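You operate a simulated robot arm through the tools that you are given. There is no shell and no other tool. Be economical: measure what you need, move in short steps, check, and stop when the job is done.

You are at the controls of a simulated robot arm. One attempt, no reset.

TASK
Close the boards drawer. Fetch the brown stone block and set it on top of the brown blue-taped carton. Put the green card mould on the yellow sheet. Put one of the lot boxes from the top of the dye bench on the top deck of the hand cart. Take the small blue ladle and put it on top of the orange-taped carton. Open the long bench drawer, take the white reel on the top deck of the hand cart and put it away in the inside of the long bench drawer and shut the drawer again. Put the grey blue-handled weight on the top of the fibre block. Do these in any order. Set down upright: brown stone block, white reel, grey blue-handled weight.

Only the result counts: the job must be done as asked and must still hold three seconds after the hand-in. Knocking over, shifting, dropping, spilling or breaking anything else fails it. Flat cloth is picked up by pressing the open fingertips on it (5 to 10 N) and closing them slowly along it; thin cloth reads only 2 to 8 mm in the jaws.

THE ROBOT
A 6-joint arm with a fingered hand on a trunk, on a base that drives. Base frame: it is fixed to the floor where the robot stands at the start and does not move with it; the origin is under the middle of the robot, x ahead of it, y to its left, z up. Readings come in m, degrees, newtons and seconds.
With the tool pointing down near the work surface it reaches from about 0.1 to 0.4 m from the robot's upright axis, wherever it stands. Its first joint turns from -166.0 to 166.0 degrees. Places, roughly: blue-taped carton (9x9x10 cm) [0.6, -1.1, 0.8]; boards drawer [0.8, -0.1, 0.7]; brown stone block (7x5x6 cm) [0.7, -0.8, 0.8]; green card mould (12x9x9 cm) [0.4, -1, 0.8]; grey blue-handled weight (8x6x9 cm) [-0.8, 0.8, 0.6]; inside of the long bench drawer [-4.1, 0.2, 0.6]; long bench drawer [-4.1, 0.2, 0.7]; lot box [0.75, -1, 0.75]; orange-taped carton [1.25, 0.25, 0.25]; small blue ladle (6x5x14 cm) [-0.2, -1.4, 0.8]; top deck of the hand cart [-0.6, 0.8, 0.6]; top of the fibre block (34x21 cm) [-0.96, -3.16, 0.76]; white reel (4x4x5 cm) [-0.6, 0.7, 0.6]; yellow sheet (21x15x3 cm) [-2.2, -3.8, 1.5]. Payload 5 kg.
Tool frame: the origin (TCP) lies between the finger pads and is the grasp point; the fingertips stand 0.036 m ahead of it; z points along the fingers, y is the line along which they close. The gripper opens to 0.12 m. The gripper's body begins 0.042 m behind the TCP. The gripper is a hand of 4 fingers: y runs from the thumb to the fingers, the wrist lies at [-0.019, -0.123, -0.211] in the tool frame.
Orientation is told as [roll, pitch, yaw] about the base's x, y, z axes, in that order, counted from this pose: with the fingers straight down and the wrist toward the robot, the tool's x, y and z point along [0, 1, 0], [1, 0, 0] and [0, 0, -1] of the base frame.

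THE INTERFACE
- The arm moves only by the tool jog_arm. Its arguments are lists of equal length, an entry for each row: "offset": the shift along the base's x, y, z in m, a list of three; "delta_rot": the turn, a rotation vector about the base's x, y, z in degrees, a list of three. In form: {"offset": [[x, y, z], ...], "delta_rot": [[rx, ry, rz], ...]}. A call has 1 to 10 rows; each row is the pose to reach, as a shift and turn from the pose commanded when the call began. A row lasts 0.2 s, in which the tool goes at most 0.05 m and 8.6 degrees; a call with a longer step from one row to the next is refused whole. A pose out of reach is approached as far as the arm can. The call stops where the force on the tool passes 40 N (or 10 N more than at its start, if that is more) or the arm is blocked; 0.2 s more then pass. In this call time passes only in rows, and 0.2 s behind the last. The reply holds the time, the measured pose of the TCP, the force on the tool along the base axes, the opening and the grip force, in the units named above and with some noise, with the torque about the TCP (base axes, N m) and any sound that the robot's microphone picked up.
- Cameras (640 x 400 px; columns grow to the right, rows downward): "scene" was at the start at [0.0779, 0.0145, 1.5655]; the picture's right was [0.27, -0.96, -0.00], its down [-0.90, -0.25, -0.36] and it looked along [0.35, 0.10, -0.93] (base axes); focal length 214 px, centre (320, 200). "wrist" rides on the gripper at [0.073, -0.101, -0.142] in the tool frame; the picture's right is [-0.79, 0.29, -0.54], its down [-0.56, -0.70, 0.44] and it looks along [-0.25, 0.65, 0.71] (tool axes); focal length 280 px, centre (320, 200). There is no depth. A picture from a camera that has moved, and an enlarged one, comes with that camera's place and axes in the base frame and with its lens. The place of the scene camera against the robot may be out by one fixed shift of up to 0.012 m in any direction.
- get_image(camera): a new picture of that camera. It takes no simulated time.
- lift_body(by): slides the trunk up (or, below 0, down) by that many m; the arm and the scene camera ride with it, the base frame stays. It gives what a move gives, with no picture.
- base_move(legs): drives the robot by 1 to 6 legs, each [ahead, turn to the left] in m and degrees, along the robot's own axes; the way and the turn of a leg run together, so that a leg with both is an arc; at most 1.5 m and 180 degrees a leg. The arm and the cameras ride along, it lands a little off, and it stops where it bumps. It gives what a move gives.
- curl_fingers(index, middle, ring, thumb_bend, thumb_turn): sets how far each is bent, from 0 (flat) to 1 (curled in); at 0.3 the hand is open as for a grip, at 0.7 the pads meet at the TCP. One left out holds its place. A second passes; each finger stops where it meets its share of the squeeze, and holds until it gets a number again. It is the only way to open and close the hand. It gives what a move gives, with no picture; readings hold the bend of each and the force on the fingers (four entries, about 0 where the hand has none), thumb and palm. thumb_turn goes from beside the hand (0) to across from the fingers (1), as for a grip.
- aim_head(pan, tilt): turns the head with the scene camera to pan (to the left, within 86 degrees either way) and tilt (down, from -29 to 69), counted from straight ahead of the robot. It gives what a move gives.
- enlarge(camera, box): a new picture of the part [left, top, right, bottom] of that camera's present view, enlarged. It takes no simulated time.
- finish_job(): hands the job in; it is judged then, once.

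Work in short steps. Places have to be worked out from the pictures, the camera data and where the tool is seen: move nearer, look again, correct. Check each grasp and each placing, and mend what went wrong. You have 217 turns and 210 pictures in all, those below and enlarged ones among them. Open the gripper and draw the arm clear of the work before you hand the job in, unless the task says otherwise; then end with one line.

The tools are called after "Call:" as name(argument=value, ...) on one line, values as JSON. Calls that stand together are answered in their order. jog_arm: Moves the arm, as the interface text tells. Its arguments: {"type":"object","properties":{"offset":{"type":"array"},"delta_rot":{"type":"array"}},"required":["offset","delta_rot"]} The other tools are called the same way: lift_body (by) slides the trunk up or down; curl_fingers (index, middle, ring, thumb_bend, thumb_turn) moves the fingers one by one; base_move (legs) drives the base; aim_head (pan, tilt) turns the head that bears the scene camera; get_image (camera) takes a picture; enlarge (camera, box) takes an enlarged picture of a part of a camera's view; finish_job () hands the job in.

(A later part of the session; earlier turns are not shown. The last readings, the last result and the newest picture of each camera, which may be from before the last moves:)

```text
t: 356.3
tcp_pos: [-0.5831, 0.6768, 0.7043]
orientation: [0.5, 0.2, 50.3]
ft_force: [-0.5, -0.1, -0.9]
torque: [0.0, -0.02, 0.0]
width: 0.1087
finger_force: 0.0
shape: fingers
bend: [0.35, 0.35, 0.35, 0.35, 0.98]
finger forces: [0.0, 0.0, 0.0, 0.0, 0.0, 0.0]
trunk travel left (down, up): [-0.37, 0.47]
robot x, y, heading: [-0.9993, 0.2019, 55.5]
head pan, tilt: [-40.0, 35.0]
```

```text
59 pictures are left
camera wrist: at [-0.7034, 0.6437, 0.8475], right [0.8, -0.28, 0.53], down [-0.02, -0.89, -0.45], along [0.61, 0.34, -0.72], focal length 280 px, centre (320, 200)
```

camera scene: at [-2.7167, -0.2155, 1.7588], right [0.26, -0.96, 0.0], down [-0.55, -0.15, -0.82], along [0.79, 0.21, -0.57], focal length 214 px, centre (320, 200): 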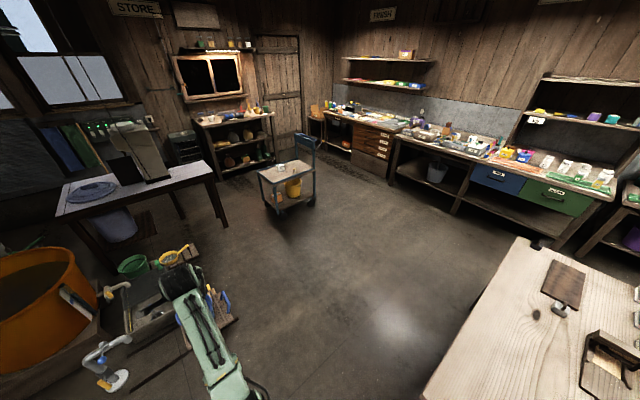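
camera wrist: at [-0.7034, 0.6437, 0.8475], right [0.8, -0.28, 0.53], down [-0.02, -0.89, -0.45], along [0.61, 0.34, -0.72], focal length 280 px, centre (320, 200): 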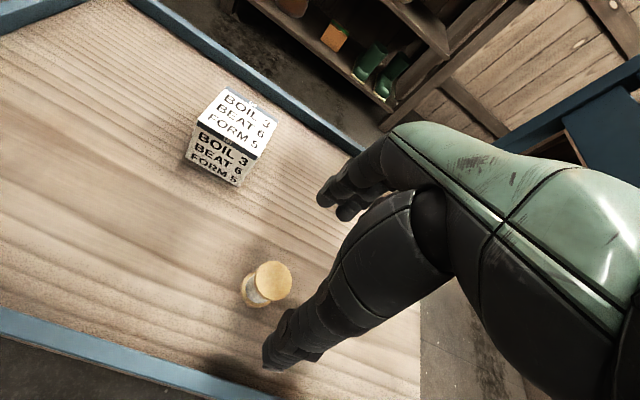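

Centred. Descend to z≈0.592 and grip.

Call:
jog_arm(offset=[[0.005, 0.001, -0.04], [0.005, 0.001, -0.08], [0.005, 0.001, -0.112]], delta_rot=[[0, 0, 0], [0, 0, 0], [0, 0, 0]])

Call:
curl_fingers(index=0.7, middle=0.7, ring=0.7, thumb_bend=0.7)

Call:
get_image(camera="wrist")

```text
t: 357.1
tcp_pos: [-0.578, 0.6797, 0.5911]
orientation: [0.6, 0.1, 50.4]
ft_force: [-0.2, 0.5, -0.5]
torque: [0.01, -0.02, -0.01]
width: 0.1088
finger_force: 0.0
shape: fingers
bend: [0.35, 0.35, 0.35, 0.35, 0.98]
finger forces: [0.0, 0.1, 0.1, 0.0, 0.0, 0.0]
trunk travel left (down, up): [-0.37, 0.47]
robot x, y, heading: [-0.9985, 0.2033, 55.2]
head pan, tilt: [-40.0, 35.0]
```

```text
t: 358.1
tcp_pos: [-0.5774, 0.6789, 0.5923]
orientation: [0.5, 0.1, 50.3]
ft_force: [0.8, 0.9, 1.3]
torque: [0.03, -0.1, -0.01]
width: 0.0265
finger_force: 10.5
shape: fingers
bend: [0.64, 0.66, 0.7, 0.63, 0.97]
finger forces: [5.3, 5.7, 0.0, 0.0, 9.5, 0.0]
trunk travel left (down, up): [-0.37, 0.47]
robot x, y, heading: [-1.001, 0.2005, 55.4]
head pan, tilt: [-40.0, 35.0]
```

```text
58 pictures are left
camera wrist: at [-0.6974, 0.6463, 0.7356], right [0.8, -0.29, 0.53], down [-0.02, -0.89, -0.45], along [0.61, 0.34, -0.72], focal length 280 px, centre (320, 200)
```

wrist: 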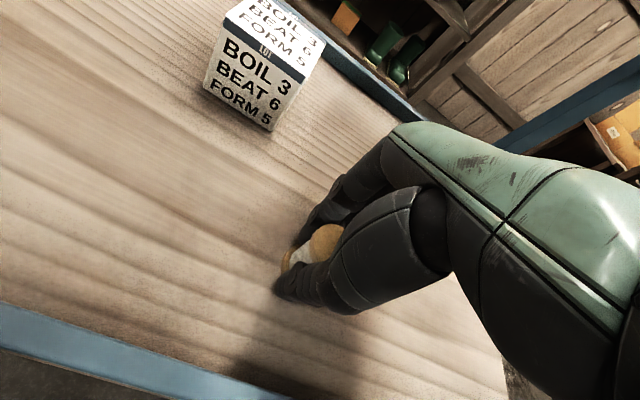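

Gripped around the reel's waist. Lift by the trunk and check.

Call:
lift_body(by=0.4)

Call:
enlarge(camera="wrist", box=[200, 150, 420, 350])

```text
t: 362.0
tcp_pos: [-0.5772, 0.6782, 0.992]
orientation: [0.5, 0.0, 50.3]
ft_force: [0.2, 0.3, 0.2]
torque: [0.02, 0.0, 0.02]
width: 0.0256
finger_force: 9.1
shape: fingers
bend: [0.64, 0.67, 0.7, 0.64, 0.97]
finger forces: [5.4, 3.9, 0.0, 0.1, 9.1, 0.0]
trunk travel left (down, up): [-0.77, 0.07]
robot x, y, heading: [-1.0, 0.2046, 55.3]
head pan, tilt: [-40.0, 35.0]
```

```text
2.00 times, centred on (310, 250) of wrist
camera zoom: at [-0.6973, 0.6464, 1.1353], right [0.8, -0.28, 0.53], down [-0.02, -0.89, -0.45], along [0.6, 0.34, -0.72], focal length 561 px, centre (340, 100)
```

zoom: 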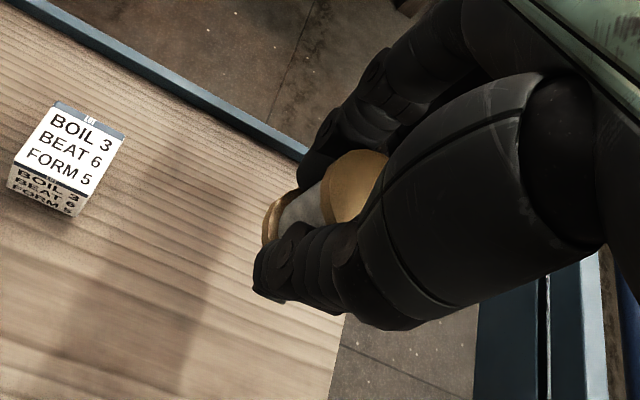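

Reel held upright. Drive back to the open drawer by the same route.

Call:
base_move(legs=[[-0.1, 0], [0, 137], [0.9, 0], [0.88, 0], [0, 44.5], [1.0, 0]])

```text
t: 378.0
tcp_pos: [-3.1082, -0.2923, 0.991]
orientation: [0.4, 0.2, -170.9]
ft_force: [-1.1, 0.1, -1.2]
torque: [-0.02, -0.01, 0.0]
width: 0.025
finger_force: 9.1
shape: fingers
bend: [0.64, 0.67, 0.7, 0.64, 0.96]
finger forces: [5.3, 4.5, 0.0, 0.0, 8.3, 0.0]
trunk travel left (down, up): [-0.77, 0.07]
robot x, y, heading: [-2.4806, -0.203, -158.1]
head pan, tilt: [-40.0, 35.0]
stopped in leg 4: the robot was blocked; the commanded pose is now the measured one
```

Blocked midway. Look around before moving.

Call:
aim_head(pan=0, tilt=50)

Call:
get_image(camera="scene")

Call:
aim_head(pan=70, tilt=55)

Call:
get_image(camera="scene")

```text
t: 379.1
tcp_pos: [-3.1075, -0.2925, 0.9919]
orientation: [0.5, 0.0, -170.8]
ft_force: [0.9, 0.5, 0.0]
torque: [0.02, 0.01, -0.01]
width: 0.025
finger_force: 9.1
shape: fingers
bend: [0.64, 0.67, 0.7, 0.64, 0.96]
finger forces: [5.3, 4.3, 0.0, 0.1, 8.3, 0.0]
trunk travel left (down, up): [-0.77, 0.07]
robot x, y, heading: [-2.4823, -0.2049, -158.0]
head pan, tilt: [0.0, 50.0]
```

```text
56 pictures are left
camera scene: at [-2.5849, -0.2445, 1.7571], right [-0.37, 0.93, 0.0], down [0.71, 0.29, -0.64], along [-0.6, -0.24, -0.77], focal length 214 px, centre (320, 200)
```

scene: 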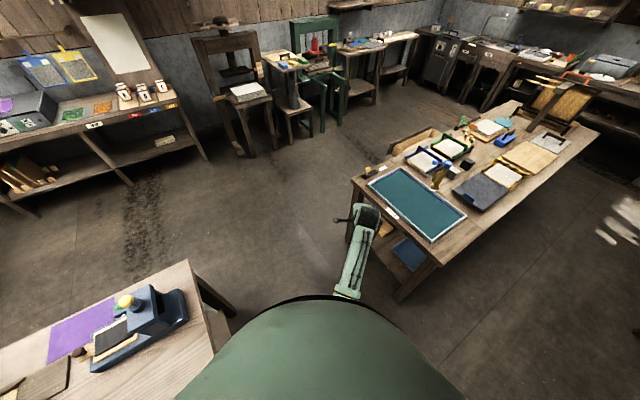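

```text
t: 380.5
tcp_pos: [-3.1078, -0.292, 0.9922]
orientation: [0.6, 0.1, -170.8]
ft_force: [-0.1, 0.4, -0.7]
torque: [-0.03, 0.02, 0.0]
width: 0.0248
finger_force: 9.0
shape: fingers
bend: [0.64, 0.67, 0.7, 0.64, 0.96]
finger forces: [5.3, 4.4, 0.0, 0.0, 8.3, 0.0]
trunk travel left (down, up): [-0.77, 0.07]
robot x, y, heading: [-2.4805, -0.2049, -158.2]
head pan, tilt: [70.0, 55.0]
```

```text
55 pictures are left
camera scene: at [-2.5107, -0.2875, 1.7506], right [-1.0, -0.03, 0.0], down [-0.03, 0.82, -0.57], along [0.02, -0.57, -0.82], focal length 214 px, centre (320, 200)
```

scene: 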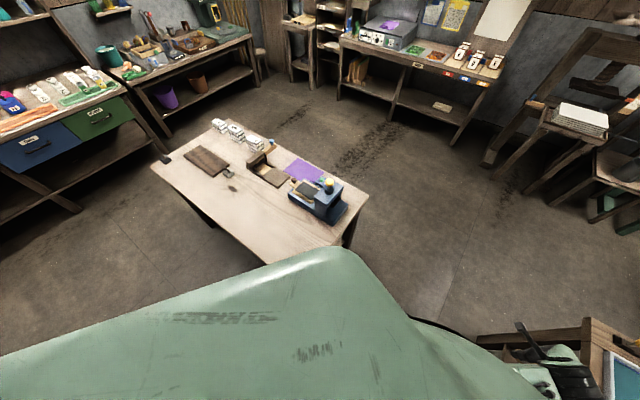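

The table corner is close on my left. I back up, steer nearer the bench end, and take the gap more centrally.

Call:
lift_body(by=0.06)

Call:
base_move(legs=[[-0.12, 0], [0, -26], [0.48, 0], [0, 65]])

```text
t: 381.5
tcp_pos: [-3.1074, -0.292, 1.0514]
orientation: [0.6, 0.0, -170.8]
ft_force: [0.5, -0.9, -0.9]
torque: [-0.03, 0.0, 0.0]
width: 0.0249
finger_force: 8.9
shape: fingers
bend: [0.64, 0.67, 0.7, 0.64, 0.96]
finger forces: [5.3, 4.5, 0.0, 0.0, 8.3, 0.1]
trunk travel left (down, up): [-0.83, 0.01]
robot x, y, heading: [-2.4751, -0.2091, -158.1]
head pan, tilt: [70.0, 55.0]
```

```text
t: 390.4
tcp_pos: [-3.2915, -0.5917, 1.0516]
orientation: [0.5, 0.1, -131.9]
ft_force: [0.6, -0.2, -1.0]
torque: [-0.02, 0.03, 0.02]
width: 0.0246
finger_force: 8.3
shape: fingers
bend: [0.64, 0.67, 0.7, 0.64, 0.96]
finger forces: [4.9, 4.3, 0.0, 0.0, 7.6, 0.0]
trunk travel left (down, up): [-0.83, 0.01]
robot x, y, heading: [-2.8596, -0.1311, -119.1]
head pan, tilt: [70.0, 55.0]
```

Call:
base_move(legs=[[1.12, 0], [0, -80.3], [1.29, 0], [0, -101.7]])

Call:
aim_head(pan=0, tilt=55)

Call:
get_image(camera="scene")

Call:
get_image(camera="wrist")

```text
t: 412.5
tcp_pos: [-4.2209, -0.2768, 1.051]
orientation: [0.5, 0.1, 49.4]
ft_force: [-0.1, 0.3, -0.6]
torque: [0.0, -0.01, 0.04]
width: 0.024
finger_force: 7.9
shape: fingers
bend: [0.65, 0.68, 0.7, 0.65, 0.96]
finger forces: [5.0, 4.0, 0.0, 0.0, 7.0, 0.0]
trunk travel left (down, up): [-0.83, 0.01]
robot x, y, heading: [-4.6468, -0.7479, 62.2]
head pan, tilt: [70.0, 55.0]
```

```text
t: 413.9
tcp_pos: [-4.221, -0.2763, 1.0522]
orientation: [0.5, 0.1, 49.2]
ft_force: [-0.2, -0.4, 0.0]
torque: [0.0, 0.03, 0.01]
width: 0.024
finger_force: 7.8
shape: fingers
bend: [0.65, 0.68, 0.7, 0.65, 0.96]
finger forces: [5.0, 4.1, 0.0, 0.0, 7.0, 0.0]
trunk travel left (down, up): [-0.83, 0.01]
robot x, y, heading: [-4.6437, -0.7499, 62.1]
head pan, tilt: [0.0, 55.0]
```

```text
54 pictures are left
camera scene: at [-4.603, -0.6586, 1.8106], right [0.88, -0.47, 0.0], down [-0.38, -0.72, -0.57], along [0.27, 0.51, -0.82], focal length 214 px, centre (320, 200)
```

scene: 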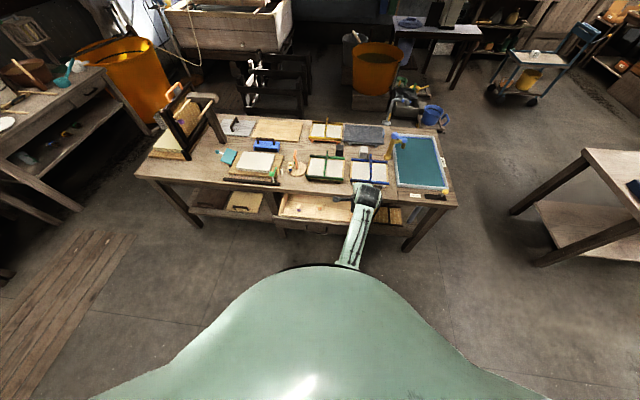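

```text
53 pictures are left
camera wrist: at [-4.3418, -0.307, 1.1953], right [0.79, -0.3, 0.53], down [-0.04, -0.89, -0.45], along [0.61, 0.33, -0.72], focal length 280 px, centre (320, 200)
```

wrist: 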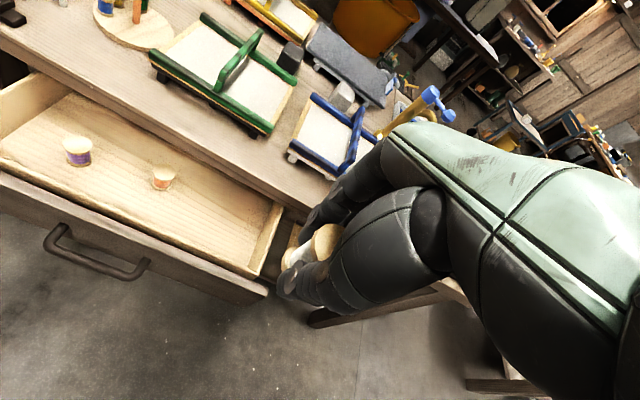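

Drawer opening is only ~13 cm between panel and bench edge. I'll dip the fingertips (holding the reel) just behind the front panel and pull it further open. Position above first.

Call:
jog_arm(offset=[[0.01, 0.045, 0], [0.02, 0.09, 0], [0.03, 0.13, 0], [0.031, 0.155, 0]], delta_rot=[[0, 0, 3], [0, 0, 6], [0, 0, 9], [0, 0, 10]])

Call:
lift_body(by=-0.23)

Call:
get_image(camera="wrist")

```text
t: 414.9
tcp_pos: [-4.192, -0.1182, 1.051]
orientation: [0.6, 0.1, 59.4]
ft_force: [-1.1, -0.2, 0.0]
torque: [-0.02, 0.0, -0.01]
width: 0.0237
finger_force: 8.1
shape: fingers
bend: [0.65, 0.68, 0.7, 0.65, 0.96]
finger forces: [4.9, 3.9, 0.1, 0.0, 7.2, 0.0]
trunk travel left (down, up): [-0.83, 0.01]
robot x, y, heading: [-4.6455, -0.7482, 62.1]
head pan, tilt: [0.0, 55.0]
```

```text
t: 417.3
tcp_pos: [-4.191, -0.12, 0.8202]
orientation: [0.5, 0.1, 59.3]
ft_force: [-1.0, 0.0, -0.5]
torque: [0.05, -0.01, -0.02]
width: 0.0237
finger_force: 8.1
shape: fingers
bend: [0.65, 0.68, 0.7, 0.65, 0.96]
finger forces: [5.0, 3.9, 0.0, 0.1, 7.3, 0.0]
trunk travel left (down, up): [-0.6, 0.24]
robot x, y, heading: [-4.6423, -0.7493, 62.0]
head pan, tilt: [0.0, 55.0]
```

```text
52 pictures are left
camera wrist: at [-4.306, -0.1711, 0.9643], right [0.83, -0.16, 0.53], down [0.12, -0.89, -0.45], along [0.54, 0.43, -0.72], focal length 280 px, centre (320, 200)
```

wrist: 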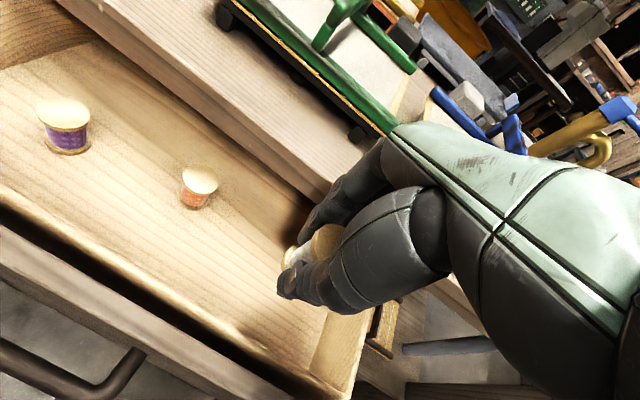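

Lower 10 cm so the thumb dips behind the front wall.

Call:
lift_body(by=-0.1)

Call:
get_image(camera="wrist")

```text
t: 418.7
tcp_pos: [-4.1922, -0.1191, 0.721]
orientation: [0.5, 0.1, 59.3]
ft_force: [-0.3, 0.2, 0.1]
torque: [0.0, 0.0, 0.0]
width: 0.0238
finger_force: 8.0
shape: fingers
bend: [0.65, 0.68, 0.7, 0.65, 0.96]
finger forces: [5.0, 4.0, 0.1, 0.1, 7.3, 0.0]
trunk travel left (down, up): [-0.5, 0.34]
robot x, y, heading: [-4.6441, -0.7481, 62.3]
head pan, tilt: [0.0, 55.0]
```

```text
51 pictures are left
camera wrist: at [-4.3061, -0.1711, 0.8644], right [0.83, -0.16, 0.53], down [0.12, -0.89, -0.45], along [0.54, 0.43, -0.72], focal length 280 px, centre (320, 200)
```

wrist: 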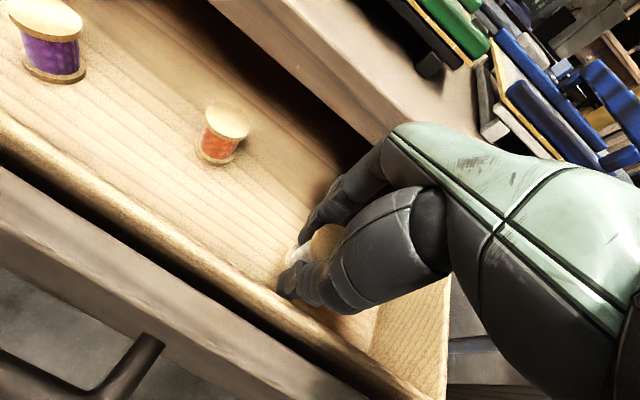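

There is room: the stored reels stand on the floor, and I only need ~1 cm of opening per side. Lower until the reel touches.

Call:
jog_arm(offset=[[0, 0, -0.008], [0, 0, -0.016], [0, 0, -0.024], [0, 0, -0.032]], delta_rot=[[0, 0, 0], [0, 0, 0], [0, 0, 0], [0, 0, 0]])

Call:
get_image(camera="wrist")

```text
t: 419.7
tcp_pos: [-4.1922, -0.1197, 0.6876]
orientation: [0.5, 0.2, 59.4]
ft_force: [-0.6, -0.5, 0.0]
torque: [0.0, 0.03, 0.01]
width: 0.024
finger_force: 8.3
shape: fingers
bend: [0.65, 0.68, 0.7, 0.65, 0.96]
finger forces: [5.1, 4.2, 0.0, 0.0, 7.5, 0.0]
trunk travel left (down, up): [-0.5, 0.34]
robot x, y, heading: [-4.6442, -0.7499, 61.8]
head pan, tilt: [0.0, 55.0]
```

```text
50 pictures are left
camera wrist: at [-4.3055, -0.1709, 0.8311], right [0.83, -0.16, 0.53], down [0.12, -0.89, -0.45], along [0.54, 0.43, -0.72], focal length 280 px, centre (320, 200)
```

wrist: 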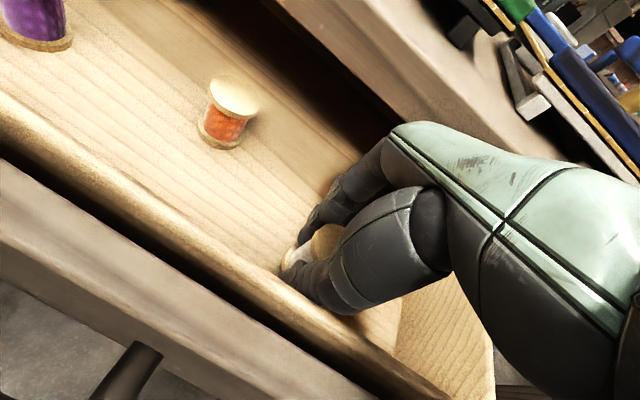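

Call:
jog_arm(offset=[[0.004, 0.007, -0.004], [0.004, 0.007, -0.01], [0.004, 0.007, -0.016], [0.004, 0.007, -0.022]], delta_rot=[[0, 0, 0], [0, 0, 0], [0, 0, 0], [0, 0, 0]])

```text
t: 420.7
tcp_pos: [-4.1881, -0.1114, 0.6759]
orientation: [0.4, -1.0, 59.4]
ft_force: [0.7, 0.1, 40.4]
torque: [0.04, -0.12, 0.04]
width: 0.0232
finger_force: 24.0
shape: fingers
bend: [0.66, 0.67, 0.7, 0.65, 0.96]
finger forces: [10.1, 18.7, 0.0, 0.1, 20.2, 0.0]
trunk travel left (down, up): [-0.5, 0.34]
robot x, y, heading: [-4.6448, -0.742, 62.0]
head pan, tilt: [0.0, 55.0]
```

Floor contact. Relieve 9 mm of command and open gently.

Call:
jog_arm(offset=[[0, 0, 0.01]], delta_rot=[[0, 0, 0]])

Call:
curl_fingers(index=0.56, middle=0.57, ring=0.57, thumb_bend=0.56)

Call:
get_image(camera="wrist")

```text
t: 421.1
tcp_pos: [-4.1891, -0.1154, 0.6781]
orientation: [0.5, 0.0, 59.3]
ft_force: [-0.5, 1.5, 22.3]
torque: [0.11, -0.18, 0.01]
width: 0.0235
finger_force: 18.0
shape: fingers
bend: [0.66, 0.67, 0.7, 0.65, 0.96]
finger forces: [8.9, 13.5, 0.0, 0.0, 14.2, 0.1]
trunk travel left (down, up): [-0.5, 0.34]
robot x, y, heading: [-4.6426, -0.7457, 61.9]
head pan, tilt: [0.0, 55.0]
```

```text
t: 422.1
tcp_pos: [-4.1898, -0.1155, 0.6773]
orientation: [0.5, 0.0, 59.3]
ft_force: [-1.7, 0.5, 19.2]
torque: [0.38, -0.09, 0.01]
width: 0.0406
finger_force: 8.5
shape: fingers
bend: [0.59, 0.57, 0.56, 0.56, 0.98]
finger forces: [13.3, 3.5, 0.0, 0.0, 0.8, 0.0]
trunk travel left (down, up): [-0.5, 0.34]
robot x, y, heading: [-4.6439, -0.7516, 61.9]
head pan, tilt: [0.0, 55.0]
```

```text
49 pictures are left
camera wrist: at [-4.3034, -0.1663, 0.8209], right [0.83, -0.16, 0.54], down [0.12, -0.89, -0.45], along [0.54, 0.44, -0.72], focal length 280 px, centre (320, 200)
```

wrist: 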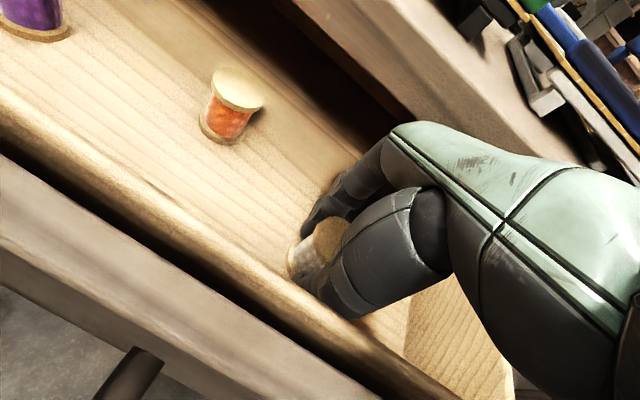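

Fingertips press on the floor; raise 5 mm and open a little more.

Call:
jog_arm(offset=[[0, 0, 0.006]], delta_rot=[[0, 0, 0]])

Call:
curl_fingers(index=0.5, middle=0.5, ring=0.5, thumb_bend=0.52)

Call:
jog_arm(offset=[[0, 0, 0.012], [0, 0, 0.025]], delta_rot=[[0, 0, 0], [0, 0, 0]])

Call:
get_image(camera="wrist")

```text
t: 422.5
tcp_pos: [-4.1888, -0.1163, 0.6782]
orientation: [0.5, 0.6, 59.4]
ft_force: [-0.2, 0.1, -0.7]
torque: [0.0, -0.04, -0.02]
width: 0.0458
finger_force: 0.5
shape: fingers
bend: [0.56, 0.56, 0.56, 0.56, 0.98]
finger forces: [0.0, 0.2, 0.1, 0.0, 0.0, 0.1]
trunk travel left (down, up): [-0.5, 0.34]
robot x, y, heading: [-4.6428, -0.7522, 62.1]
head pan, tilt: [0.0, 55.0]
```

```text
t: 423.5
tcp_pos: [-4.1891, -0.1149, 0.6828]
orientation: [0.5, 0.0, 59.3]
ft_force: [0.8, 0.5, 0.3]
torque: [0.01, 0.02, -0.02]
width: 0.0604
finger_force: 0.0
shape: fingers
bend: [0.5, 0.5, 0.5, 0.52, 0.98]
finger forces: [0.0, 0.0, 0.0, 0.0, 0.0, 0.0]
trunk travel left (down, up): [-0.5, 0.34]
robot x, y, heading: [-4.6403, -0.7467, 62.2]
head pan, tilt: [0.0, 55.0]
```

```text
t: 424.1
tcp_pos: [-4.1897, -0.1152, 0.7066]
orientation: [0.5, 0.1, 59.3]
ft_force: [-0.1, -0.7, -0.5]
torque: [0.0, 0.02, -0.01]
width: 0.0611
finger_force: 0.1
shape: fingers
bend: [0.5, 0.5, 0.5, 0.52, 0.98]
finger forces: [0.0, 0.1, 0.0, 0.1, 0.0, 0.0]
trunk travel left (down, up): [-0.5, 0.34]
robot x, y, heading: [-4.6458, -0.7513, 62.2]
head pan, tilt: [0.0, 55.0]
```

```text
48 pictures are left
camera wrist: at [-4.3029, -0.1646, 0.8512], right [0.83, -0.16, 0.53], down [0.12, -0.89, -0.45], along [0.54, 0.43, -0.72], focal length 280 px, centre (320, 200)
```

wrist: 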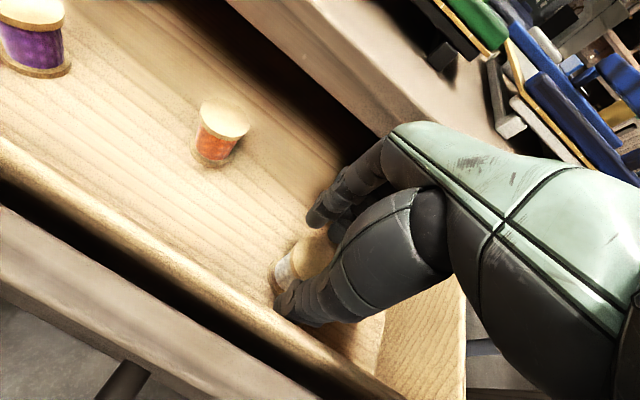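

Reel stands in the drawer. Raise out, back off, and pitch the hand with closed fingers for pushing the drawer shut.

Call:
jog_arm(offset=[[0, 0, 0.04], [0, 0, 0.08], [0, 0, 0.12]], delta_rot=[[0, 0, 0], [0, 0, 0], [0, 0, 0]])

Call:
base_move(legs=[[-0.33, 0], [0, -3]])

Call:
curl_fingers(index=0.75, middle=0.75, ring=0.75, thumb_bend=0.7)

Call:
jog_arm(offset=[[0, 0, 0], [0, 0, 0], [0, 0, 0], [0, 0, 0], [0, 0, 0], [0, 0, 0], [0, 0, 0], [0, 0, 0]], delta_rot=[[6.4, -3.9, 0], [12.8, -7.7, 0], [19.3, -11.6, 0], [25.7, -15.5, 0], [32.1, -19.3, 0], [38.6, -23.2, 0], [45, -27, 0], [51.4, -30.9, 0]])

Call:
get_image(camera="scene")

```text
t: 424.9
tcp_pos: [-4.186, -0.1142, 0.8277]
orientation: [0.4, 0.1, 59.3]
ft_force: [0.1, 0.3, 0.2]
torque: [-0.01, 0.01, 0.01]
width: 0.0611
finger_force: 0.1
shape: fingers
bend: [0.5, 0.5, 0.5, 0.52, 0.98]
finger forces: [0.0, 0.0, 0.0, 0.1, 0.0, 0.0]
trunk travel left (down, up): [-0.5, 0.34]
robot x, y, heading: [-4.644, -0.7481, 62.2]
head pan, tilt: [0.0, 55.0]
```

```text
t: 427.6
tcp_pos: [-4.3012, -0.4318, 0.8268]
orientation: [0.5, 0.1, 56.0]
ft_force: [-0.1, -0.2, 0.3]
torque: [0.0, 0.01, 0.01]
width: 0.0611
finger_force: 0.1
shape: fingers
bend: [0.5, 0.5, 0.5, 0.52, 0.98]
finger forces: [0.0, 0.1, 0.1, 0.1, 0.1, 0.1]
trunk travel left (down, up): [-0.5, 0.34]
robot x, y, heading: [-4.7981, -1.0393, 58.6]
head pan, tilt: [0.0, 55.0]
```

```text
t: 428.6
tcp_pos: [-4.3002, -0.4319, 0.8273]
orientation: [0.4, 0.1, 55.8]
ft_force: [-0.7, 0.2, -0.9]
torque: [-0.01, 0.04, -0.03]
width: 0.0006
finger_force: 0.2
shape: fingers
bend: [0.74, 0.75, 0.75, 0.68, 0.97]
finger forces: [0.1, 0.0, 0.1, 0.0, 0.0, 0.0]
trunk travel left (down, up): [-0.5, 0.34]
robot x, y, heading: [-4.7994, -1.0418, 58.5]
head pan, tilt: [0.0, 55.0]
```

```text
t: 430.4
tcp_pos: [-4.301, -0.4317, 0.823]
orientation: [1.3, -57.6, 56.5]
ft_force: [-0.6, -0.8, 2.5]
torque: [-0.09, 0.08, -0.05]
width: 0.0009
finger_force: 0.1
shape: fingers
bend: [0.74, 0.75, 0.75, 0.68, 0.97]
finger forces: [0.1, 0.0, 0.0, 0.0, 0.0, 0.0]
trunk travel left (down, up): [-0.5, 0.34]
robot x, y, heading: [-4.7966, -1.0333, 58.6]
head pan, tilt: [0.0, 55.0]
```

```text
47 pictures are left
camera scene: at [-4.7516, -0.9496, 1.4806], right [0.85, -0.52, 0.0], down [-0.43, -0.7, -0.57], along [0.3, 0.49, -0.82], focal length 214 px, centre (320, 200)
```

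scene: 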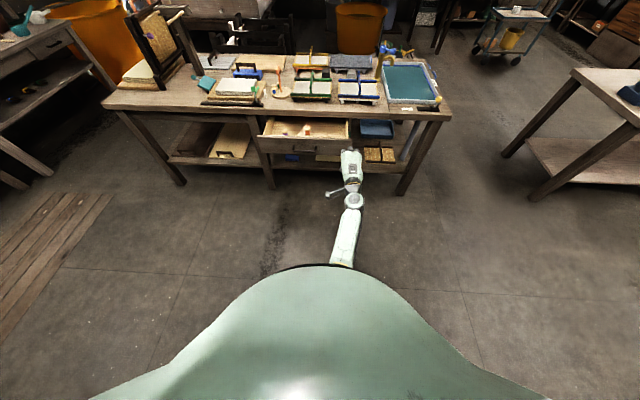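

Shift beside the handle, lower to z≈0.69, and push by driving forward most of the way.

Call:
jog_arm(offset=[[-0.03, 0.018, 0]], delta_rot=[[0, 0, 0]])

Call:
lift_body(by=-0.133)

Call:
base_move(legs=[[0.2, 0]])

Call:
get_image(camera="wrist")

```text
t: 430.8
tcp_pos: [-4.3368, -0.4136, 0.829]
orientation: [5.8, -59.6, 52.8]
ft_force: [-0.8, 0.2, 0.2]
torque: [0.01, 0.04, -0.03]
width: 0.001
finger_force: 0.0
shape: fingers
bend: [0.74, 0.75, 0.75, 0.68, 0.97]
finger forces: [0.1, 0.0, 0.1, 0.0, 0.1, 0.0]
trunk travel left (down, up): [-0.5, 0.34]
robot x, y, heading: [-4.8012, -1.0354, 58.5]
head pan, tilt: [0.0, 55.0]
```

```text
t: 432.4
tcp_pos: [-4.3357, -0.4137, 0.697]
orientation: [5.9, -59.7, 52.6]
ft_force: [0.4, 0.3, 0.0]
torque: [-0.01, -0.02, 0.02]
width: 0.001
finger_force: 0.0
shape: fingers
bend: [0.74, 0.75, 0.75, 0.68, 0.97]
finger forces: [0.0, 0.1, 0.0, 0.0, 0.1, 0.0]
trunk travel left (down, up): [-0.367, 0.473]
robot x, y, heading: [-4.7987, -1.0376, 58.3]
head pan, tilt: [0.0, 55.0]
```

```text
t: 434.1
tcp_pos: [-4.2287, -0.2454, 0.6961]
orientation: [6.0, -59.6, 52.4]
ft_force: [0.3, 0.2, 0.4]
torque: [-0.01, -0.02, 0.02]
width: 0.0009
finger_force: 0.0
shape: fingers
bend: [0.74, 0.75, 0.75, 0.68, 0.97]
finger forces: [0.1, 0.1, 0.0, 0.1, 0.0, 0.1]
trunk travel left (down, up): [-0.367, 0.473]
robot x, y, heading: [-4.6911, -0.8624, 58.3]
head pan, tilt: [0.0, 55.0]
```

```text
46 pictures are left
camera wrist: at [-4.3852, -0.3538, 0.6841], right [0.51, -0.71, 0.48], down [0.45, -0.25, -0.86], along [0.73, 0.66, 0.19], focal length 280 px, centre (320, 200)
```

wrist: 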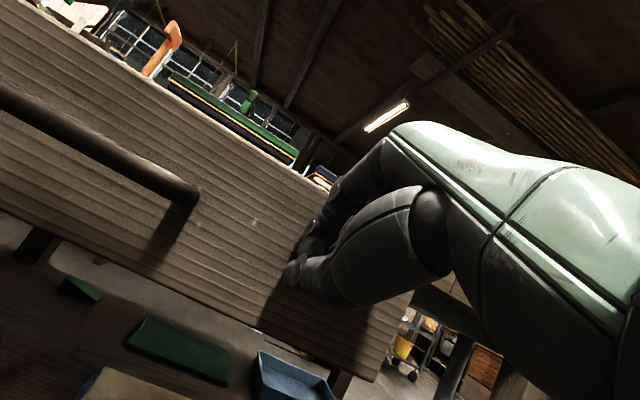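

At the face, right of the handle. Push 15 cm.

Call:
base_move(legs=[[0.15, 0]])

Call:
get_image(camera="wrist")

```text
t: 435.6
tcp_pos: [-4.1521, -0.1199, 0.6957]
orientation: [5.9, -59.6, 52.5]
ft_force: [0.2, 0.0, 0.3]
torque: [0.02, -0.01, 0.02]
width: 0.0005
finger_force: 0.0
shape: fingers
bend: [0.74, 0.75, 0.75, 0.68, 0.97]
finger forces: [0.0, 0.0, 0.0, 0.0, 0.0, 0.1]
trunk travel left (down, up): [-0.367, 0.473]
robot x, y, heading: [-4.6206, -0.7407, 58.4]
head pan, tilt: [0.0, 55.0]
```

```text
45 pictures are left
camera wrist: at [-4.3075, -0.2281, 0.684], right [0.51, -0.71, 0.48], down [0.45, -0.25, -0.86], along [0.73, 0.66, 0.19], focal length 280 px, centre (320, 200)
```

wrist: 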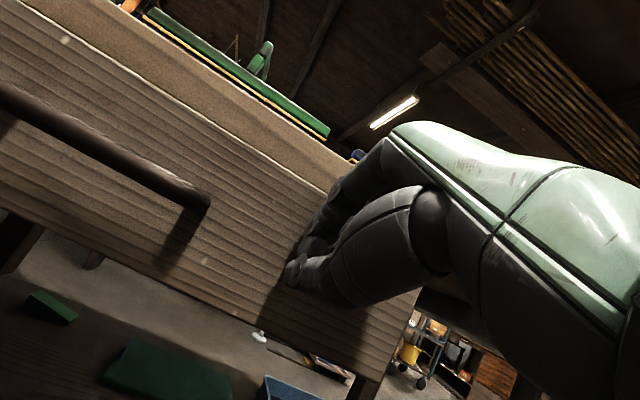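

Nearly closed (~4 cm left). Finish with the arm under its force guard.

Call:
jog_arm(offset=[[0.005, 0.0086, 0], [0.0103, 0.017, 0], [0.0155, 0.0257, 0], [0.0206, 0.0343, 0], [0.026, 0.043, 0], [0.031, 0.0514, 0]], delta_rot=[[0, 0, 0], [0, 0, 0], [0, 0, 0], [0, 0, 0], [0, 0, 0], [0, 0, 0]])

Call:
get_image(camera="wrist")

```text
t: 437.0
tcp_pos: [-4.1214, -0.0716, 0.6931]
orientation: [5.9, -59.4, 52.3]
ft_force: [-11.6, -16.5, -10.8]
torque: [0.38, 0.07, -0.16]
width: 0.0004
finger_force: 13.2
shape: fingers
bend: [0.75, 0.75, 0.75, 0.68, 0.97]
finger forces: [9.4, 16.6, 0.5, 0.0, 0.0, 0.0]
trunk travel left (down, up): [-0.367, 0.473]
robot x, y, heading: [-4.6186, -0.7448, 58.3]
head pan, tilt: [0.0, 55.0]
```

```text
44 pictures are left
camera wrist: at [-4.2774, -0.1788, 0.6819], right [0.51, -0.71, 0.48], down [0.45, -0.25, -0.86], along [0.73, 0.66, 0.19], focal length 280 px, centre (320, 200)
```

wrist: 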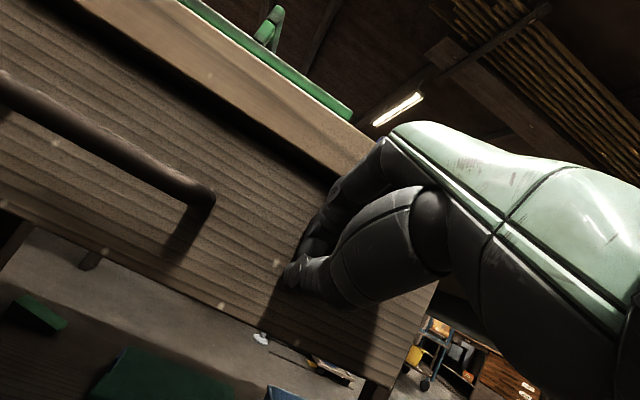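

Contact force is rising (~23 N). Push slightly more to confirm it is at its stop.

Call:
jog_arm(offset=[[0.004, 0.007, 0], [0.008, 0.014, 0]], delta_rot=[[0, 0, 0], [0, 0, 0]])

Call:
base_move(legs=[[-0.3, 0]])

Call:
get_image(camera="wrist")

```text
t: 437.3
tcp_pos: [-4.1218, -0.071, 0.6916]
orientation: [6.2, -59.3, 52.2]
ft_force: [-12.9, -17.9, -2.1]
torque: [0.28, -0.06, -0.18]
width: 0.0006
finger_force: 8.5
shape: fingers
bend: [0.75, 0.76, 0.75, 0.68, 0.97]
finger forces: [0.0, 15.8, 0.8, 0.0, 0.0, 0.0]
trunk travel left (down, up): [-0.367, 0.473]
robot x, y, heading: [-4.62, -0.7435, 58.6]
head pan, tilt: [0.0, 55.0]
stopped in row 1: the force on the tool passed its limit at 52 N (the readings are from after the stop); the commanded pose is now the measured one
```

```text
t: 439.5
tcp_pos: [-4.2832, -0.3239, 0.6924]
orientation: [6.2, -59.5, 52.7]
ft_force: [-0.5, -0.1, -0.1]
torque: [-0.04, -0.02, 0.01]
width: 0.001
finger_force: 0.1
shape: fingers
bend: [0.75, 0.75, 0.75, 0.68, 0.97]
finger forces: [0.1, 0.0, 0.0, 0.1, 0.0, 0.0]
trunk travel left (down, up): [-0.367, 0.473]
robot x, y, heading: [-4.777, -0.9988, 58.8]
head pan, tilt: [0.0, 55.0]
```

```text
43 pictures are left
camera wrist: at [-4.438, -0.4327, 0.6821], right [0.52, -0.71, 0.48], down [0.45, -0.25, -0.86], along [0.73, 0.66, 0.19], focal length 280 px, centre (320, 200)
```

wrist: 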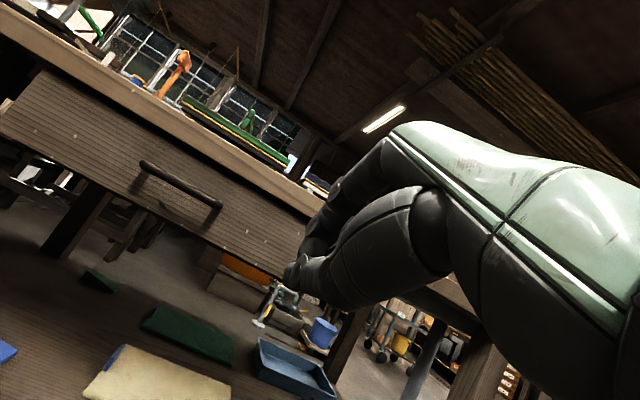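

Drawer stopped hard at 52 N and looks shut. Raise, fold the hand down, and drive back to the dye bench for the ladle.

Call:
lift_body(by=0.4)

Call:
jog_arm(offset=[[-0.005, -0.01, 0], [-0.01, -0.02, 0], [-0.015, -0.03, 0], [-0.02, -0.04, 0], [-0.025, -0.05, 0], [-0.03, -0.05, 0], [-0.03, -0.05, 0], [-0.03, -0.05, 0]], delta_rot=[[-6.1, 4.3, 0], [-12.3, 8.6, 0], [-18.4, 12.9, 0], [-24.5, 17.2, 0], [-30.7, 21.5, 0], [-36.8, 25.8, 0], [-43, 30.1, 0], [-49.1, 34.4, 0]])

Call:
base_move(legs=[[0, -72.1], [1.31, 0], [0, -24.8], [1.2, 0], [0.91, 0], [0, 97]])

Call:
base_move(legs=[[1.0, 0], [0.85, 0], [0, -90]])

Call:
aim_head(pan=0, tilt=50)

Call:
get_image(camera="scene")

```text
t: 443.3
tcp_pos: [-4.2825, -0.3222, 1.0922]
orientation: [6.0, -59.4, 52.6]
ft_force: [-0.1, 0.8, -0.8]
torque: [0.01, 0.0, 0.01]
width: 0.0009
finger_force: 0.0
shape: fingers
bend: [0.75, 0.75, 0.75, 0.68, 0.97]
finger forces: [0.0, 0.1, 0.0, 0.0, 0.1, 0.0]
trunk travel left (down, up): [-0.767, 0.073]
robot x, y, heading: [-4.7785, -1.0019, 58.7]
head pan, tilt: [0.0, 55.0]
```

```text
t: 445.1
tcp_pos: [-4.3108, -0.3742, 1.092]
orientation: [3.9, 0.6, 53.7]
ft_force: [0.0, 0.3, -1.0]
torque: [-0.01, 0.0, 0.0]
width: 0.0009
finger_force: 0.1
shape: fingers
bend: [0.75, 0.75, 0.75, 0.68, 0.97]
finger forces: [0.1, 0.0, 0.1, 0.0, 0.0, 0.1]
out of reach, approached as far as the arm can: row 1, 2
trunk travel left (down, up): [-0.767, 0.073]
robot x, y, heading: [-4.7771, -1.0, 58.5]
head pan, tilt: [0.0, 55.0]
```

```text
t: 473.7
tcp_pos: [-1.3415, -2.0731, 1.0943]
orientation: [4.1, 0.5, 50.8]
ft_force: [0.0, 0.1, 0.4]
torque: [0.01, 0.04, -0.02]
width: 0.0005
finger_force: 0.0
shape: fingers
bend: [0.75, 0.75, 0.75, 0.68, 0.97]
finger forces: [0.0, 0.0, 0.0, 0.1, 0.0, 0.1]
trunk travel left (down, up): [-0.767, 0.073]
robot x, y, heading: [-1.8414, -2.6752, 55.7]
head pan, tilt: [0.0, 55.0]
```

```text
t: 488.5
tcp_pos: [-0.189, -1.6308, 1.0932]
orientation: [4.0, 0.5, -39.5]
ft_force: [-0.2, 0.3, -0.5]
torque: [0.0, -0.02, 0.0]
width: 0.0009
finger_force: 0.0
shape: fingers
bend: [0.75, 0.75, 0.75, 0.68, 0.97]
finger forces: [0.0, 0.0, 0.0, 0.0, 0.0, 0.0]
trunk travel left (down, up): [-0.767, 0.073]
robot x, y, heading: [-0.7869, -1.1317, -34.5]
head pan, tilt: [0.0, 55.0]
```

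```text
t: 489.2
tcp_pos: [-0.1881, -1.6295, 1.0933]
orientation: [4.2, 0.5, -39.5]
ft_force: [1.3, 0.4, -0.5]
torque: [0.0, 0.0, 0.02]
width: 0.0009
finger_force: 0.1
shape: fingers
bend: [0.75, 0.75, 0.75, 0.68, 0.97]
finger forces: [0.0, 0.1, 0.0, 0.1, 0.0, 0.0]
trunk travel left (down, up): [-0.767, 0.073]
robot x, y, heading: [-0.79, -1.1306, -34.7]
head pan, tilt: [0.0, 50.0]
```

```text
42 pictures are left
camera scene: at [-0.7067, -1.192, 1.7541], right [-0.57, -0.82, 0.0], down [-0.63, 0.43, -0.64], along [0.53, -0.36, -0.77], focal length 214 px, centre (320, 200)
```

scene: 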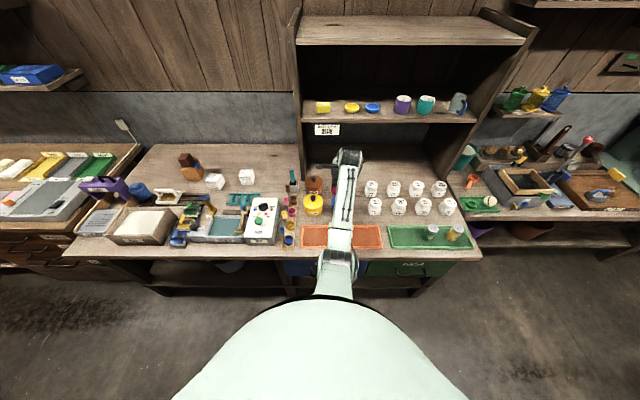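

Call:
enlarge(camera="scene", box=[240, 160, 350, 270])

```text
3.64 times, centred on (295, 215) of scene
camera zoom: at [-0.7067, -1.192, 1.7541], right [-0.57, -0.82, 0.0], down [-0.63, 0.43, -0.64], along [0.53, -0.36, -0.77], focal length 780 px, centre (411, 146)
```

zoom: 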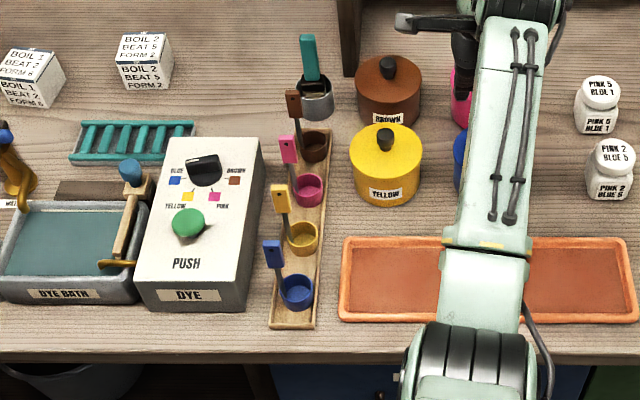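

I'll take the ladle with a horizontal, sideways hand (thumb left, fingers right) so it stays upright and can be slid under the other bench. Back off and reorient in free space.

Call:
base_move(legs=[[-0.3, 0], [0, 3.6]])

Call:
jog_arm(offset=[[0, 0, 0]], delta_rot=[[-3.4, 2.4, 4.8]])

Call:
jog_arm(offset=[[0, 0, -0.01], [0, 0, -0.02], [0, 0, -0.03], [0, 0, -0.04], [0, 0, -0.05], [0, 0, -0.06], [0, 0, -0.07], [0, 0, -0.08], [0, 0, -0.09], [0, 0, -0.1]], delta_rot=[[1.58, -6.34, -4.62], [3.16, -12.7, -9.24], [4.74, -19, -13.9], [6.3, -25.4, -18.5], [7.9, -31.7, -23.1], [9.5, -38, -27.7], [11.1, -44.4, -32.3], [12.6, -50.7, -37], [14.2, -57, -41.6], [15.8, -63.4, -46.2]])

Call:
jog_arm(offset=[[0, 0, 0], [0, 0, 0], [0, 0, 0], [0, 0, 0], [0, 0, 0]], delta_rot=[[1.58, -6.34, -4.62], [3.16, -12.7, -9.24], [4.74, -19, -13.9], [6.3, -25.4, -18.5], [7.9, -31.7, -23.1]])

Call:
get_image(camera="wrist")

```text
t: 491.9
tcp_pos: [-0.4077, -1.4215, 1.0932]
orientation: [4.1, 0.6, -35.9]
ft_force: [-1.2, -1.2, 0.2]
torque: [0.02, -0.01, -0.02]
width: 0.0005
finger_force: 0.1
shape: fingers
bend: [0.75, 0.75, 0.75, 0.68, 0.97]
finger forces: [0.1, 0.1, 0.0, 0.0, 0.0, 0.0]
trunk travel left (down, up): [-0.767, 0.073]
robot x, y, heading: [-1.036, -0.9595, -31.0]
head pan, tilt: [0.0, 50.0]
```

```text
t: 492.3
tcp_pos: [-0.4065, -1.4206, 1.0928]
orientation: [-0.1, 0.7, -31.1]
ft_force: [0.6, -0.9, -1.2]
torque: [0.0, 0.03, 0.01]
width: 0.0009
finger_force: 0.1
shape: fingers
bend: [0.75, 0.75, 0.75, 0.68, 0.97]
finger forces: [0.1, 0.1, 0.1, 0.0, 0.1, 0.0]
trunk travel left (down, up): [-0.767, 0.073]
robot x, y, heading: [-1.0358, -0.9609, -31.2]
head pan, tilt: [0.0, 50.0]
```

```text
t: 494.5
tcp_pos: [-0.4059, -1.4195, 0.988]
orientation: [58.8, -18.7, -90.5]
ft_force: [-0.9, -1.5, 2.1]
torque: [0.01, 0.08, 0.09]
width: 0.0007
finger_force: 0.1
shape: fingers
bend: [0.75, 0.75, 0.75, 0.68, 0.97]
finger forces: [0.0, 0.0, 0.0, 0.1, 0.0, 0.1]
trunk travel left (down, up): [-0.767, 0.073]
robot x, y, heading: [-1.037, -0.9578, -30.9]
head pan, tilt: [0.0, 50.0]
```

```text
t: 495.7
tcp_pos: [-0.433, -1.414, 1.0757]
orientation: [86.9, 0.7, -119.8]
ft_force: [-0.7, 0.8, -0.6]
torque: [0.0, -0.01, -0.02]
width: 0.0009
finger_force: 0.1
shape: fingers
bend: [0.75, 0.75, 0.75, 0.68, 0.97]
finger forces: [0.0, 0.0, 0.1, 0.1, 0.1, 0.1]
out of reach, approached as far as the arm can: row 3, 4, 5
trunk travel left (down, up): [-0.767, 0.073]
robot x, y, heading: [-1.0372, -0.9619, -31.2]
head pan, tilt: [0.0, 50.0]
```

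```text
40 pictures are left
camera wrist: at [-0.5047, -1.2586, 1.1574], right [-0.64, 0.05, -0.76], down [0.71, 0.41, -0.57], along [0.28, -0.91, -0.3], focal length 280 px, centre (320, 200)
```

wrist: 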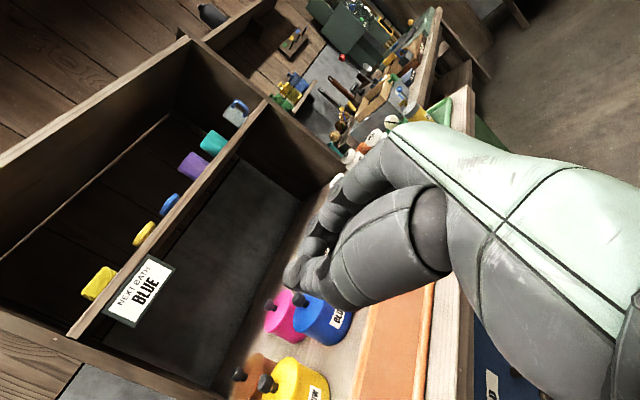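

The hand is horizontal now. Open to ~6 cm, shift into line with the blue ladle, lower the trunk to z≈0.91 and look.

Call:
curl_fingers(index=0.5, middle=0.5, ring=0.5, thumb_bend=0.5)

Call:
jog_arm(offset=[[0.02, 0.04, 0], [0.045, 0.08, 0], [0.07, 0.12, 0], [0.098, 0.163, 0]], delta_rot=[[0, 0, 0], [0, 0, 0], [0, 0, 0], [0, 0, 0]])

Call:
lift_body(by=-0.16)

Call:
get_image(camera="wrist")

Call:
enlarge(camera="scene", box=[240, 80, 400, 240])

```text
t: 496.7
tcp_pos: [-0.4339, -1.4135, 1.0759]
orientation: [87.0, 0.7, -119.9]
ft_force: [0.3, 2.1, 0.2]
torque: [0.03, 0.01, 0.01]
width: 0.0638
finger_force: 0.0
shape: fingers
bend: [0.5, 0.5, 0.5, 0.5, 0.97]
finger forces: [0.1, 0.1, 0.0, 0.0, 0.1, 0.0]
trunk travel left (down, up): [-0.767, 0.073]
robot x, y, heading: [-1.0389, -0.9587, -31.0]
head pan, tilt: [0.0, 50.0]
```

```text
refused: row 4 steps farther than a row can; nothing moved
```

```text
t: 498.5
tcp_pos: [-0.434, -1.4143, 0.9162]
orientation: [87.1, 0.7, -119.9]
ft_force: [0.0, 0.3, 0.3]
torque: [0.02, 0.01, 0.0]
width: 0.0639
finger_force: 0.1
shape: fingers
bend: [0.5, 0.5, 0.5, 0.5, 0.97]
finger forces: [0.0, 0.0, 0.0, 0.0, 0.0, 0.0]
trunk travel left (down, up): [-0.607, 0.233]
robot x, y, heading: [-1.0364, -0.9592, -31.2]
head pan, tilt: [0.0, 50.0]
```

```text
39 pictures are left
camera wrist: at [-0.5048, -1.2586, 0.9975], right [-0.64, 0.05, -0.76], down [0.71, 0.41, -0.57], along [0.28, -0.91, -0.3], focal length 280 px, centre (320, 200)
```

wrist: 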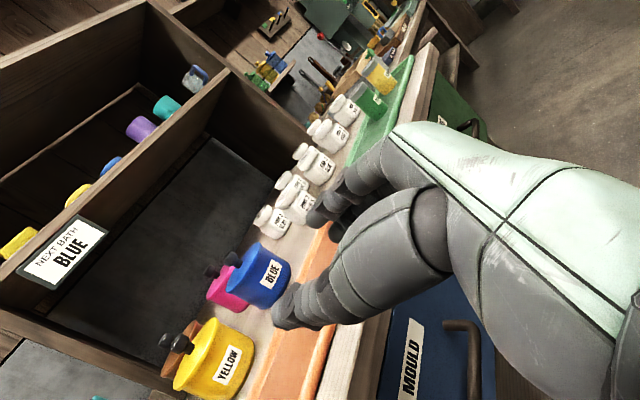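

```text
2.50 times, centred on (320, 160) of scene
camera zoom: at [-0.9511, -1.0154, 1.5941], right [-0.51, -0.86, 0.0], down [-0.66, 0.39, -0.64], along [0.55, -0.33, -0.77], focal length 536 px, centre (320, 300)
```

zoom: 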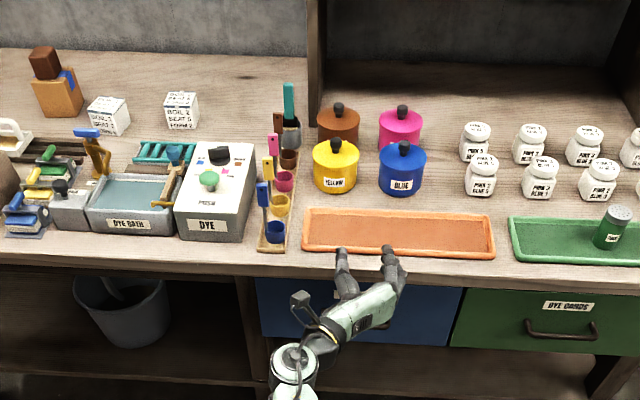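

Ladle tag triangulated at (-0.171,-1.346,0.909). Shift the hand laterally into line.

Call:
jog_arm(offset=[[0.02, 0.033, 0], [0.04, 0.066, 0], [0.06, 0.1, 0], [0.08, 0.133, 0], [0.099, 0.166, -0.005]], delta_rot=[[0, 0, 0], [0, 0, 0], [0, 0, 0], [0, 0, 0], [0, 0, 0]])

Call:
base_move(legs=[[0.1, 0]])

Call:
enlarge(camera="scene", box=[240, 120, 360, 240])

Call:
get_image(camera="wrist")

```text
t: 499.7
tcp_pos: [-0.3481, -1.2465, 0.9361]
orientation: [86.2, 0.5, -119.7]
ft_force: [0.9, 0.6, -0.8]
torque: [0.0, 0.02, -0.01]
width: 0.0639
finger_force: 0.0
shape: fingers
bend: [0.5, 0.5, 0.5, 0.5, 0.97]
finger forces: [0.2, 0.0, 0.0, 0.0, 0.1, 0.0]
out of reach, approached as far as the arm can: row 2, 3, 4, 5
trunk travel left (down, up): [-0.607, 0.233]
robot x, y, heading: [-1.0394, -0.9607, -31.0]
head pan, tilt: [0.0, 50.0]
```

```text
t: 500.9
tcp_pos: [-0.2626, -1.296, 0.936]
orientation: [86.2, 0.6, -119.6]
ft_force: [-0.3, 0.0, -0.3]
torque: [0.0, -0.01, -0.02]
width: 0.0641
finger_force: 0.1
shape: fingers
bend: [0.5, 0.5, 0.5, 0.5, 0.97]
finger forces: [0.1, 0.1, 0.1, 0.1, 0.0, 0.0]
trunk travel left (down, up): [-0.607, 0.233]
robot x, y, heading: [-0.9536, -1.0093, -31.0]
head pan, tilt: [0.0, 50.0]
```

```text
3.33 times, centred on (300, 180) of scene
camera zoom: at [-0.8666, -1.0658, 1.5941], right [-0.51, -0.86, 0.0], down [-0.66, 0.39, -0.64], along [0.55, -0.33, -0.77], focal length 715 px, centre (387, 267)
```

zoom: 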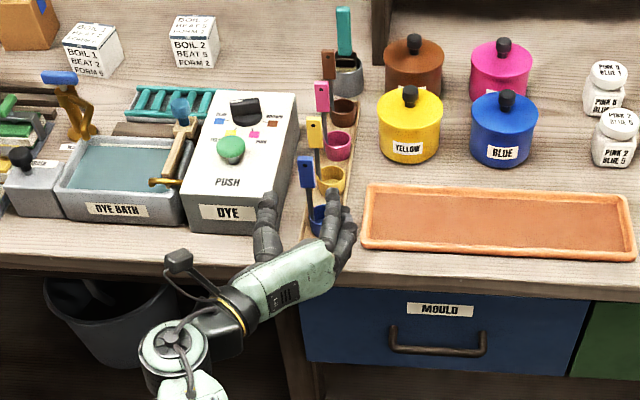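

```text
36 pictures are left
camera wrist: at [-0.3341, -1.1419, 1.0195], right [-0.65, 0.05, -0.75], down [0.7, 0.41, -0.58], along [0.28, -0.91, -0.31], focal length 280 px, centre (320, 200)
```

wrist: 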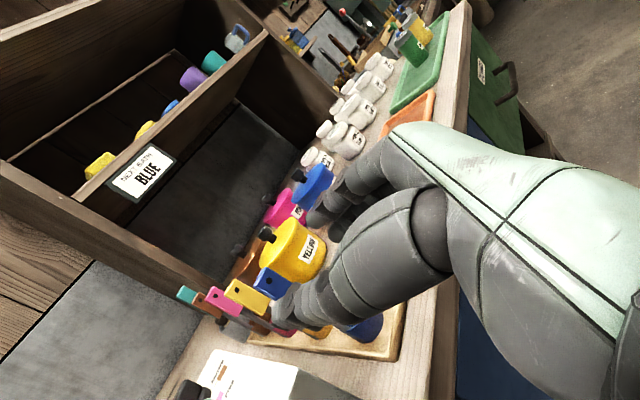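

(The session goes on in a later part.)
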